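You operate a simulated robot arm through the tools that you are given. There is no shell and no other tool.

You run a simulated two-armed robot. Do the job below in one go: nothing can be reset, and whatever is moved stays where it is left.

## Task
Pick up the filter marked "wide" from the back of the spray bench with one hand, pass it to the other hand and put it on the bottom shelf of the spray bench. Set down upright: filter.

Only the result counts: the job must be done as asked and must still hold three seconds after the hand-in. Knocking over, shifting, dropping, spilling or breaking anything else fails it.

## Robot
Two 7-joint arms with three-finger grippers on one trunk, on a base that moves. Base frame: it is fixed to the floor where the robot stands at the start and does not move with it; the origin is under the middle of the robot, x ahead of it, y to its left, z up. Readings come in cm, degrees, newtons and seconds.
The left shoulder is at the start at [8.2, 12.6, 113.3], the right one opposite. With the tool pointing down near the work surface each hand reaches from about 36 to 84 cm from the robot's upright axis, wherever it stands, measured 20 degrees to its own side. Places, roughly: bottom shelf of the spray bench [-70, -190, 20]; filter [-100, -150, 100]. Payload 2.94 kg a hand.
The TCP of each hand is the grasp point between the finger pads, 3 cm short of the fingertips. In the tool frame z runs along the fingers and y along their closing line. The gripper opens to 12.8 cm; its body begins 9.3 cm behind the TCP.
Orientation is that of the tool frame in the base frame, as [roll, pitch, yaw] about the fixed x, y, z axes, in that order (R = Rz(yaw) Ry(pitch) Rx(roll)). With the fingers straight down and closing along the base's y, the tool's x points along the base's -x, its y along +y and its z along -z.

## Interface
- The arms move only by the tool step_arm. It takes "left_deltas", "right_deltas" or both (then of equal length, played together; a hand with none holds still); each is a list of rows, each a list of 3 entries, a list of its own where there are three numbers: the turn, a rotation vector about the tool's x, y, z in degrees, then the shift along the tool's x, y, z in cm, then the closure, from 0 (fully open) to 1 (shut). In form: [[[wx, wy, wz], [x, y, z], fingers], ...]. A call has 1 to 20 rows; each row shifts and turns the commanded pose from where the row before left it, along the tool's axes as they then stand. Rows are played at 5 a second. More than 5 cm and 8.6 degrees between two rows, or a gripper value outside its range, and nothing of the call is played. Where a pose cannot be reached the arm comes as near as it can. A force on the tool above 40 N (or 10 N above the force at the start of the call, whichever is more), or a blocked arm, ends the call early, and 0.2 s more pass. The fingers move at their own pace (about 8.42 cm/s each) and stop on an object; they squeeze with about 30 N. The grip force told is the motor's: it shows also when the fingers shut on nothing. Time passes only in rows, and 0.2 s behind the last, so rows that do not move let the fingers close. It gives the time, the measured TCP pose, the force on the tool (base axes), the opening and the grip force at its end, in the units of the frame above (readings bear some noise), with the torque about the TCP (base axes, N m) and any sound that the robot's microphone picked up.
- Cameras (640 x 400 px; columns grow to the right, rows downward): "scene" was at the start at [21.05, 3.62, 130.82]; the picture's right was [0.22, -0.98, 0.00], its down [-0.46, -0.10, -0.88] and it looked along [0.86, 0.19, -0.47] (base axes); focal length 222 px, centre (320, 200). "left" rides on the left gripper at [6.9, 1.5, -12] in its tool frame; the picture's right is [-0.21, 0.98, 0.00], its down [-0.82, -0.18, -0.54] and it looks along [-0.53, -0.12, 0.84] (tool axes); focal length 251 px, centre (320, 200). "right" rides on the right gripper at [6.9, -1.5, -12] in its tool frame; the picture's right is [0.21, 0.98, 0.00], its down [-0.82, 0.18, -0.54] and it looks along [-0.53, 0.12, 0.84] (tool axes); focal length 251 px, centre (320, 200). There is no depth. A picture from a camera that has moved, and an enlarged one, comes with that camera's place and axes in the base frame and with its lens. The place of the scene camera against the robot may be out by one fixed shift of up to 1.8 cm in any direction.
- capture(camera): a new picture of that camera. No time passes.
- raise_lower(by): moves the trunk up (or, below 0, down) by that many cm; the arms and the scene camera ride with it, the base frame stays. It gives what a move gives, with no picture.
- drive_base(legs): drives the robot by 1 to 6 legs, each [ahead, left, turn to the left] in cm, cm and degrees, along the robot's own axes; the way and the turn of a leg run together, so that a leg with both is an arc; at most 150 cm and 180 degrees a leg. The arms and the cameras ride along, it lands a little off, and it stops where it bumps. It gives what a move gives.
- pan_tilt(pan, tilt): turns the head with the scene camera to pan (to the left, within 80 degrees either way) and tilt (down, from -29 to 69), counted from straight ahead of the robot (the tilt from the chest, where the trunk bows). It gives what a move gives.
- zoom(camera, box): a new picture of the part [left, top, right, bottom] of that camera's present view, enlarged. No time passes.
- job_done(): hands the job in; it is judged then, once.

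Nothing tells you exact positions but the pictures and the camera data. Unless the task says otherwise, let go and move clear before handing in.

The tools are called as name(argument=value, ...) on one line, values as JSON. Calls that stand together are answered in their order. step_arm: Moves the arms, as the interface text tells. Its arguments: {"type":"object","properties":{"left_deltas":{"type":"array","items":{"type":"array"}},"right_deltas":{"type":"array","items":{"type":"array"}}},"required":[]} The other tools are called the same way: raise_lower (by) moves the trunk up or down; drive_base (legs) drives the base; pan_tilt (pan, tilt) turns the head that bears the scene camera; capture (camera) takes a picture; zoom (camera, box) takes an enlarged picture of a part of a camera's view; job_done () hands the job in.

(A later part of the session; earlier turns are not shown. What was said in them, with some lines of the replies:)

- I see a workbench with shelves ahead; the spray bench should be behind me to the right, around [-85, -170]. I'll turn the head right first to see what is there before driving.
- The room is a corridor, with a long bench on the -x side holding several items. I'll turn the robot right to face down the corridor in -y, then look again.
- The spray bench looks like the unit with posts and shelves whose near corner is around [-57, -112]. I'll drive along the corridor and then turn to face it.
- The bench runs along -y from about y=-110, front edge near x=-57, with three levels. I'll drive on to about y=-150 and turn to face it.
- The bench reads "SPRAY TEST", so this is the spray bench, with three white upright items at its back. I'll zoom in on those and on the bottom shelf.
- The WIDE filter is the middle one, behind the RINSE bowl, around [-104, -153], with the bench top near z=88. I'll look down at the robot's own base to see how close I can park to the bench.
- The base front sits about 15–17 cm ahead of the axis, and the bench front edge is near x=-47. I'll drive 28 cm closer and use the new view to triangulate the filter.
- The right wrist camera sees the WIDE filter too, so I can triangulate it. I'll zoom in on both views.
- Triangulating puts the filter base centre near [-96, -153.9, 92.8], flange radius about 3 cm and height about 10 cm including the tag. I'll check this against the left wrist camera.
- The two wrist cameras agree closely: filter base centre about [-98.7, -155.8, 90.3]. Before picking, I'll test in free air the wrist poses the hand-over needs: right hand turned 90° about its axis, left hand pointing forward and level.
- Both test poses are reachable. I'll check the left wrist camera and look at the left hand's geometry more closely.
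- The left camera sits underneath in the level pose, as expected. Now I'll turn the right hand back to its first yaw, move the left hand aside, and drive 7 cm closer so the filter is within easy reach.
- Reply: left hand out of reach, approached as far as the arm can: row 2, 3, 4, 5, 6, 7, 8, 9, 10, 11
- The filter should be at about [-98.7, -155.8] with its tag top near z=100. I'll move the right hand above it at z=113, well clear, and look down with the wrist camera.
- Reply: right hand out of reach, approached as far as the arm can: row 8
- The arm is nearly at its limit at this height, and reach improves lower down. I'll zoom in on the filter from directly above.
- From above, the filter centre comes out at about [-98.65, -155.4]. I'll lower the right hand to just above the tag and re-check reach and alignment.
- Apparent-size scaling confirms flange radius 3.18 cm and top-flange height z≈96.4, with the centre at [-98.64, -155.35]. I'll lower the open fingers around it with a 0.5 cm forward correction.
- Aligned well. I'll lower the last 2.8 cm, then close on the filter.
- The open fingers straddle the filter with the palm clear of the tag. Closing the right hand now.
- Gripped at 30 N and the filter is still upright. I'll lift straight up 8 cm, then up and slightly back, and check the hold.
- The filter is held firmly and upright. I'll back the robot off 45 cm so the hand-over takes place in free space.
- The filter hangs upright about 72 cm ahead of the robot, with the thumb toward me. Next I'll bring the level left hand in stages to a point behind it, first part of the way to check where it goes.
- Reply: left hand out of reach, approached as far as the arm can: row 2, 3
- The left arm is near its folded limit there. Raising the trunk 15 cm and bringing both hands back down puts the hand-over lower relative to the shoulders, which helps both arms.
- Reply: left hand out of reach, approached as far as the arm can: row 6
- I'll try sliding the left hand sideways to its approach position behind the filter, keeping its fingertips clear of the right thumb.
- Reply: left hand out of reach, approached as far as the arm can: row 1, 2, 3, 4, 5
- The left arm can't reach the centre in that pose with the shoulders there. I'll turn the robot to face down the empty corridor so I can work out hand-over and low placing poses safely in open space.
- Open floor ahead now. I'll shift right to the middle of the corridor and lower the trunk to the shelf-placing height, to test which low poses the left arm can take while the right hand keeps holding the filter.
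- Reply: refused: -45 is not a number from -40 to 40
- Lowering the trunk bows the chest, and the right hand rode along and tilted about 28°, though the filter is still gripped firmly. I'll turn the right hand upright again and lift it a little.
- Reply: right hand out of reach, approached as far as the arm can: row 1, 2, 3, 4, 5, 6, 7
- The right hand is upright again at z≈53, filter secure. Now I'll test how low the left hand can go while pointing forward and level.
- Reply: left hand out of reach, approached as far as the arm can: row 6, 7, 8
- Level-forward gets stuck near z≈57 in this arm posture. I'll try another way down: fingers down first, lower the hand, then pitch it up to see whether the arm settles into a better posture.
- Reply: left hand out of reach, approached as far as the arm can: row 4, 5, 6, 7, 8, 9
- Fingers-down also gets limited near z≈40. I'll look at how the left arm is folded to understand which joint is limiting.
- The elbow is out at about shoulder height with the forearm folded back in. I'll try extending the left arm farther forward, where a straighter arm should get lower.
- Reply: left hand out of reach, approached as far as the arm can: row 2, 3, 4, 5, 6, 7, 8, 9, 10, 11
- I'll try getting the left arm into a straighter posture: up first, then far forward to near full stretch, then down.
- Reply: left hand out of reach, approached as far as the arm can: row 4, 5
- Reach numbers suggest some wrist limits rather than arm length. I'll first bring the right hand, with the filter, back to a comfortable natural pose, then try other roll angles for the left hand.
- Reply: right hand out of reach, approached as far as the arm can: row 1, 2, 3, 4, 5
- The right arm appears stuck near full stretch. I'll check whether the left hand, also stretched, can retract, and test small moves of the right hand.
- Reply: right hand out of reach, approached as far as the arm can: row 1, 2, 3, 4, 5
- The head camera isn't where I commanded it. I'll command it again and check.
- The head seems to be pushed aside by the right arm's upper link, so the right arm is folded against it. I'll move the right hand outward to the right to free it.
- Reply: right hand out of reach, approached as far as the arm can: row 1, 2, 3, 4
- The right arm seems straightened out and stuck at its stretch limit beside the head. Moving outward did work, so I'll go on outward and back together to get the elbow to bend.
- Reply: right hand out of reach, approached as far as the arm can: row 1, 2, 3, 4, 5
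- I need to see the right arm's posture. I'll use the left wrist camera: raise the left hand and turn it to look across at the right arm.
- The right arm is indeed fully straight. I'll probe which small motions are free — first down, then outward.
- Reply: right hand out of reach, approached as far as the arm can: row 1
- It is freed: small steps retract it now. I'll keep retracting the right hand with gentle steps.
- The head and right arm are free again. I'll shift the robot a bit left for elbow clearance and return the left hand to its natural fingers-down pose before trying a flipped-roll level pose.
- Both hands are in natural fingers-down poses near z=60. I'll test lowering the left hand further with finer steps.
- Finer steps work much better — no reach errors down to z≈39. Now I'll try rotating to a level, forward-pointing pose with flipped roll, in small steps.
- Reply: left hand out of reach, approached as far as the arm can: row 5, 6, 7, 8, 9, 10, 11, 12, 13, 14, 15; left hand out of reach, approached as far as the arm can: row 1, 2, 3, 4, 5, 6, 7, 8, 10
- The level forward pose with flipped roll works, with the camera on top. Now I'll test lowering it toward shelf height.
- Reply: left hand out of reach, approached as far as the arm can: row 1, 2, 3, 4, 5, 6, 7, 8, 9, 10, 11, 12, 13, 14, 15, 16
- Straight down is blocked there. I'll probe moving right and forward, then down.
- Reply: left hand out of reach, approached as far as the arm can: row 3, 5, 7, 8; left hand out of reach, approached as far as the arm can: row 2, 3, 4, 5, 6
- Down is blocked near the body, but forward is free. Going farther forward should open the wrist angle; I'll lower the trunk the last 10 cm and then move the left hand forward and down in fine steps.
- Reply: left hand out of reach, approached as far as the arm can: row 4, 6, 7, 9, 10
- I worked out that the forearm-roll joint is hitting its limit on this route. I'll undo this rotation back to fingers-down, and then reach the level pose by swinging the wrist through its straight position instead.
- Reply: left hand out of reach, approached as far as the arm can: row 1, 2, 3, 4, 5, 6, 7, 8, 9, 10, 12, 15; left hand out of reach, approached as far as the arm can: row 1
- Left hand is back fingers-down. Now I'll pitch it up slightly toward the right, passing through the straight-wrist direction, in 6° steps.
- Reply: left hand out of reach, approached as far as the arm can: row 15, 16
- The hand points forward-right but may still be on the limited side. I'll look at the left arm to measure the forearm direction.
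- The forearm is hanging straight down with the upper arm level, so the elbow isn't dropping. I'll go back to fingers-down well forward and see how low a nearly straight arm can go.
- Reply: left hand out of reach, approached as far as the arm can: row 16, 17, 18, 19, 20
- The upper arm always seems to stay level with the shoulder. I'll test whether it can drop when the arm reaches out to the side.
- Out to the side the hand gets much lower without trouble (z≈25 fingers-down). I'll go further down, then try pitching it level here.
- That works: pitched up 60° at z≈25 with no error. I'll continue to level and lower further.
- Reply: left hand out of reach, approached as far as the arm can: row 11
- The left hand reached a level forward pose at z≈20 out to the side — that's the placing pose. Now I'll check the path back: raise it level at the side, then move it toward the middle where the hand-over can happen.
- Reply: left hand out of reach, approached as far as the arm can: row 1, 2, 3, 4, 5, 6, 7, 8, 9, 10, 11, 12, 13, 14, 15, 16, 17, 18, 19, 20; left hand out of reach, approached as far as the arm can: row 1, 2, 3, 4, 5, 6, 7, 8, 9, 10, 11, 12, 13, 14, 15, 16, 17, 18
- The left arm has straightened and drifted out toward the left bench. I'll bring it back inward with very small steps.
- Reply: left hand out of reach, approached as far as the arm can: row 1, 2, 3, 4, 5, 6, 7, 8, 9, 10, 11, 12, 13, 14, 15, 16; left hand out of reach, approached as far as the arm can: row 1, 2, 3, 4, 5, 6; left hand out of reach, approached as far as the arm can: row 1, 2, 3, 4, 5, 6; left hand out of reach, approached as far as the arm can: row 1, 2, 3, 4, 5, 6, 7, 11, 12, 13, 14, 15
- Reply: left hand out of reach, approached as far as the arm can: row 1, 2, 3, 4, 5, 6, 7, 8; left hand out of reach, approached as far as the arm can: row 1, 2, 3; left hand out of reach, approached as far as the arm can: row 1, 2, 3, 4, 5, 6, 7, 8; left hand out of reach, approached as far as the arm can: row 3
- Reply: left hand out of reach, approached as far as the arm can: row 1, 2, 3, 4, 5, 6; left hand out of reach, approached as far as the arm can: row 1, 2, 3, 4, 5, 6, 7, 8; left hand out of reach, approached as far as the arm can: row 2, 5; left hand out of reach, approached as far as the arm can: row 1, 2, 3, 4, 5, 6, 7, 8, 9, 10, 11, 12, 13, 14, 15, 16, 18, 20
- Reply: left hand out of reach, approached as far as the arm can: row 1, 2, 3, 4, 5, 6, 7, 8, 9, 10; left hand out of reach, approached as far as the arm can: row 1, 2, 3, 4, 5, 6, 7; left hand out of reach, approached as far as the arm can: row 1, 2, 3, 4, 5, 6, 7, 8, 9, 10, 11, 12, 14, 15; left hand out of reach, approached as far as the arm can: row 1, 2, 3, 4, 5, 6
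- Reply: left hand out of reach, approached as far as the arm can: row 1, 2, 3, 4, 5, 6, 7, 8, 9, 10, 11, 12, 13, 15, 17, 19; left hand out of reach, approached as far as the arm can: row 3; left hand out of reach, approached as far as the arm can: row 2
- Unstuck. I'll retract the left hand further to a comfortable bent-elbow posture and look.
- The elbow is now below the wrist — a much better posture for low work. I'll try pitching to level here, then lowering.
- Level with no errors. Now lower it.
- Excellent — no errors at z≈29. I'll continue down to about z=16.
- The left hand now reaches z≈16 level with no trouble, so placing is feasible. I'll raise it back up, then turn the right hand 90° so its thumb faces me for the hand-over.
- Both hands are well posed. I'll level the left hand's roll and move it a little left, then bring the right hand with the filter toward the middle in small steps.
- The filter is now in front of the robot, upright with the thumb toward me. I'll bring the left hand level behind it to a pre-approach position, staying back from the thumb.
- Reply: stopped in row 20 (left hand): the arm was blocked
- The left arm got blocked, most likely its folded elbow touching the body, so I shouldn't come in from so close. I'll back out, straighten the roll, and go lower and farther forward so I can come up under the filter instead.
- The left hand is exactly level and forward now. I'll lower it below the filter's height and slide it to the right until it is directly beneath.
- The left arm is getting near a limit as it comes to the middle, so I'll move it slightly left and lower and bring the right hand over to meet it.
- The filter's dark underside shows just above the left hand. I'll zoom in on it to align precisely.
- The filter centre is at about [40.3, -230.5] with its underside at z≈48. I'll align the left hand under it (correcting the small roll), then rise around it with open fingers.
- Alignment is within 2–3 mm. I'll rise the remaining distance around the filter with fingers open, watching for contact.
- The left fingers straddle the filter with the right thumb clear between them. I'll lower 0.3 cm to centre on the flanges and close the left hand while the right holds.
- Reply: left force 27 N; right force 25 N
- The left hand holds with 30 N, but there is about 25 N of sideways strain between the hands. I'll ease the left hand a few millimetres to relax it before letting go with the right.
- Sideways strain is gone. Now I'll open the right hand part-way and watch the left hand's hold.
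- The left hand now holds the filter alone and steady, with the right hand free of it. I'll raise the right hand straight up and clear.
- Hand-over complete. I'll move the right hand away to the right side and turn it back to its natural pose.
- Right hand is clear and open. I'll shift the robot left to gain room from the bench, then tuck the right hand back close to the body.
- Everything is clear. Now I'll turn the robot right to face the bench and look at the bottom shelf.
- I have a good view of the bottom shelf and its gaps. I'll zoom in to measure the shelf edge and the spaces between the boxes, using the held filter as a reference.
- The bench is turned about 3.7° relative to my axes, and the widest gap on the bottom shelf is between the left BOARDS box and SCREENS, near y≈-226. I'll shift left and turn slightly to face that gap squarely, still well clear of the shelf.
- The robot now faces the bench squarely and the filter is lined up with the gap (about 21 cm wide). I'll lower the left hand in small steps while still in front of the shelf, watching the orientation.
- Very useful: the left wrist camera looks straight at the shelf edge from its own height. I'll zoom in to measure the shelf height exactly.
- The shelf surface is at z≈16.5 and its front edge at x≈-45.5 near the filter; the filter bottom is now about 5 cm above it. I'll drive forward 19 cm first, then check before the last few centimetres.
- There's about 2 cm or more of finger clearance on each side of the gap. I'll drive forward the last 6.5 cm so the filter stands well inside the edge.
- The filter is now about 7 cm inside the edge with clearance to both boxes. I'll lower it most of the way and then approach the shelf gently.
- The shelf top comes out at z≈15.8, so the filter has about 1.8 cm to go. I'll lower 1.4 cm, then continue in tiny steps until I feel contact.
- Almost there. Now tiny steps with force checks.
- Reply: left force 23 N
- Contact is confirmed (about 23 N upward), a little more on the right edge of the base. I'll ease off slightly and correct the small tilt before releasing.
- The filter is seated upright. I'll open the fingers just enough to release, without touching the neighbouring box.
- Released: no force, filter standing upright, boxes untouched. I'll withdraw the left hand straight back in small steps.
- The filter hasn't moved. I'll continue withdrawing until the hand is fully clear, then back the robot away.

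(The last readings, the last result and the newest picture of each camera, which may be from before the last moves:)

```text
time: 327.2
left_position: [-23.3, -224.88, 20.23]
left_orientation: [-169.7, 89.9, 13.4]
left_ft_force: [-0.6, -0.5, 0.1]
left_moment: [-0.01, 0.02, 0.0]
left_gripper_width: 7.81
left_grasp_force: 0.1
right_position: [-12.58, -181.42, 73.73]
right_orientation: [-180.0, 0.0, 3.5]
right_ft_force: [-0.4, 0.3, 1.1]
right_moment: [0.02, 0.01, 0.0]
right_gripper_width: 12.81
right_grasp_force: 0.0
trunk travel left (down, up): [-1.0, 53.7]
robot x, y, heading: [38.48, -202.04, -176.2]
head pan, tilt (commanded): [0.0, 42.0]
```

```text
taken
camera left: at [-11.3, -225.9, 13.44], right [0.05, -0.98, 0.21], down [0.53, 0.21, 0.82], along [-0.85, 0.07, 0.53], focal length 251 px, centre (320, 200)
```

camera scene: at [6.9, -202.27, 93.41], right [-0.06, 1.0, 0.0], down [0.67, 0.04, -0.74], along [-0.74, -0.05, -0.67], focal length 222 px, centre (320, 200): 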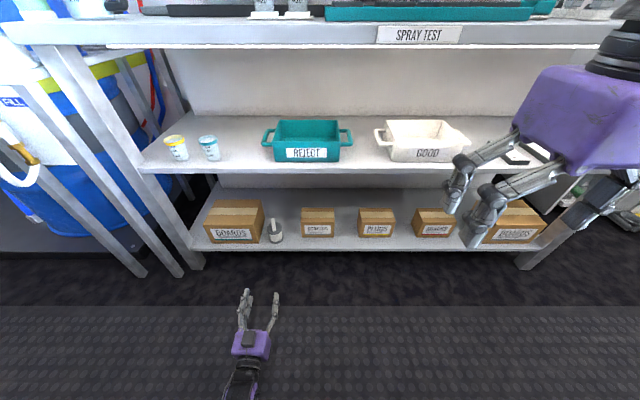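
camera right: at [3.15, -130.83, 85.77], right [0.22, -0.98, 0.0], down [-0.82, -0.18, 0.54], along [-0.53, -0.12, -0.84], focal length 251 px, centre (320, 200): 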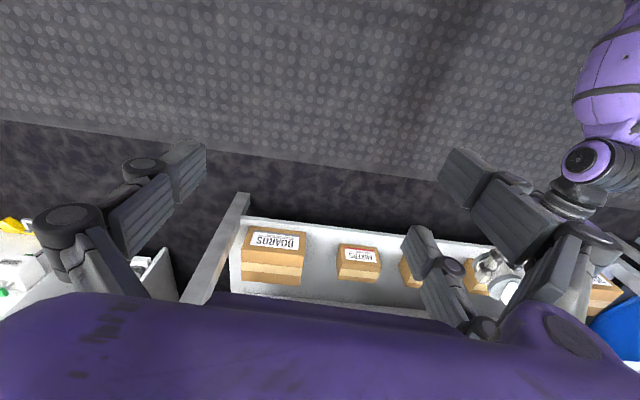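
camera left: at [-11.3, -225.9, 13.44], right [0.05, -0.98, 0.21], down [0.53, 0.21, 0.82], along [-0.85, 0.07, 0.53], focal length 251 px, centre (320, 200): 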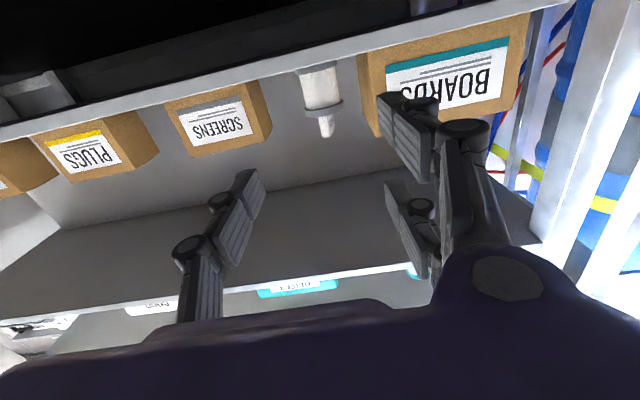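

The filter stands on the bottom shelf between the boxes and both hands are clear. A final zoom to confirm it is upright and nothing else was disturbed.

zoom(camera="scene", box=[190, 180, 370, 280])

zoom(camera="left", box=[240, 30, 420, 160])

zoom(camera="scene", box=[0, 0, 640, 180])

```text
3.56 times, centred on (280, 230) of scene
camera zoom: at [6.9, -202.27, 93.41], right [-0.06, 1.0, 0.0], down [0.67, 0.04, -0.74], along [-0.74, -0.05, -0.67], focal length 791 px, centre (462, 93)
```

zoom: 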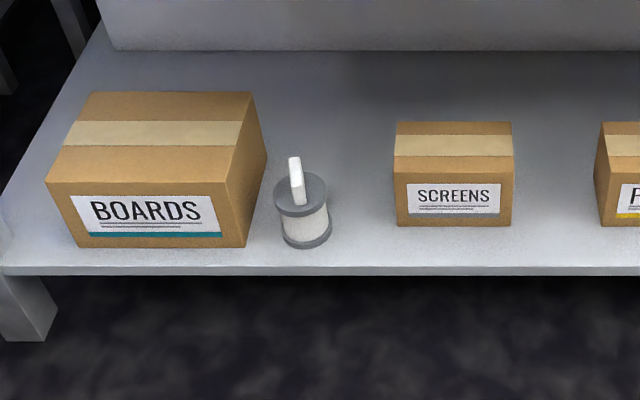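

```text
3.08 times, centred on (330, 95) of left
camera zoom: at [-11.3, -225.9, 13.44], right [0.05, -0.98, 0.21], down [0.53, 0.21, 0.82], along [-0.85, 0.07, 0.53], focal length 774 px, centre (289, 523)
```

zoom: 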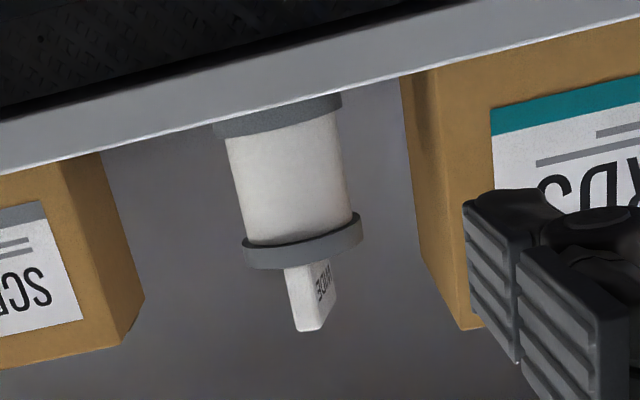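

```text
1.00 times, centred on (320, 90) of scene (not enlarged: the box is as wide or as high as the picture)
camera zoom: at [6.9, -202.27, 93.41], right [-0.06, 1.0, 0.0], down [0.67, 0.04, -0.74], along [-0.74, -0.05, -0.67], focal length 222 px, centre (320, 310)
```

zoom: 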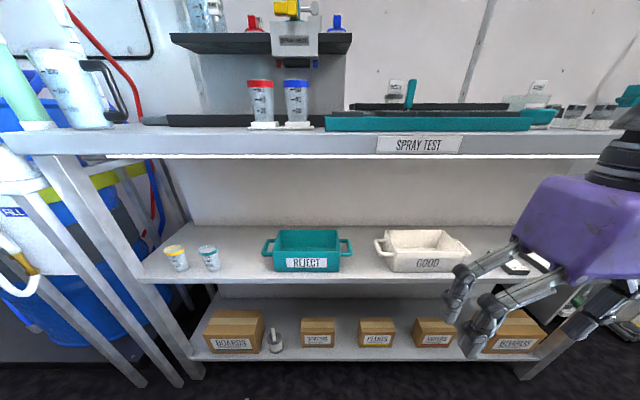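

The WIDE filter stands upright on the bottom shelf of the spray bench, between the left BOARDS box and SCREENS. It went from the right hand to the left, both hands are clear, and in the last pictures the boxes and trays look undisturbed. I'm handing the job in.

job_done()

```text
The job is handed in.
```

The filter marked "wide" is standing upright on the bottom shelf of the spray bench, in the gap between the left BOARDS box and the SCREENS box. I have handed the job in; no verdict has come back yet.

- **Pick and pass:** The right hand picked it up from the back of the bench. It then passed it directly to the left hand in mid-air, which set it down on the shelf.
- **Placement:** The filter sits about 6 to 7 cm in from the shelf's front edge. It did not move when the left hand let go and drew back.
- **Surroundings:** Both hands are clear of the bench. In the last pictures the boxes, trays and other items look undisturbed. I saw no sign of contact with anything on the bench.

During the work the arms got stuck a few times near full stretch and once blocked, probably on the robot itself. That all happened in the open corridor, and the filter stayed held throughout.
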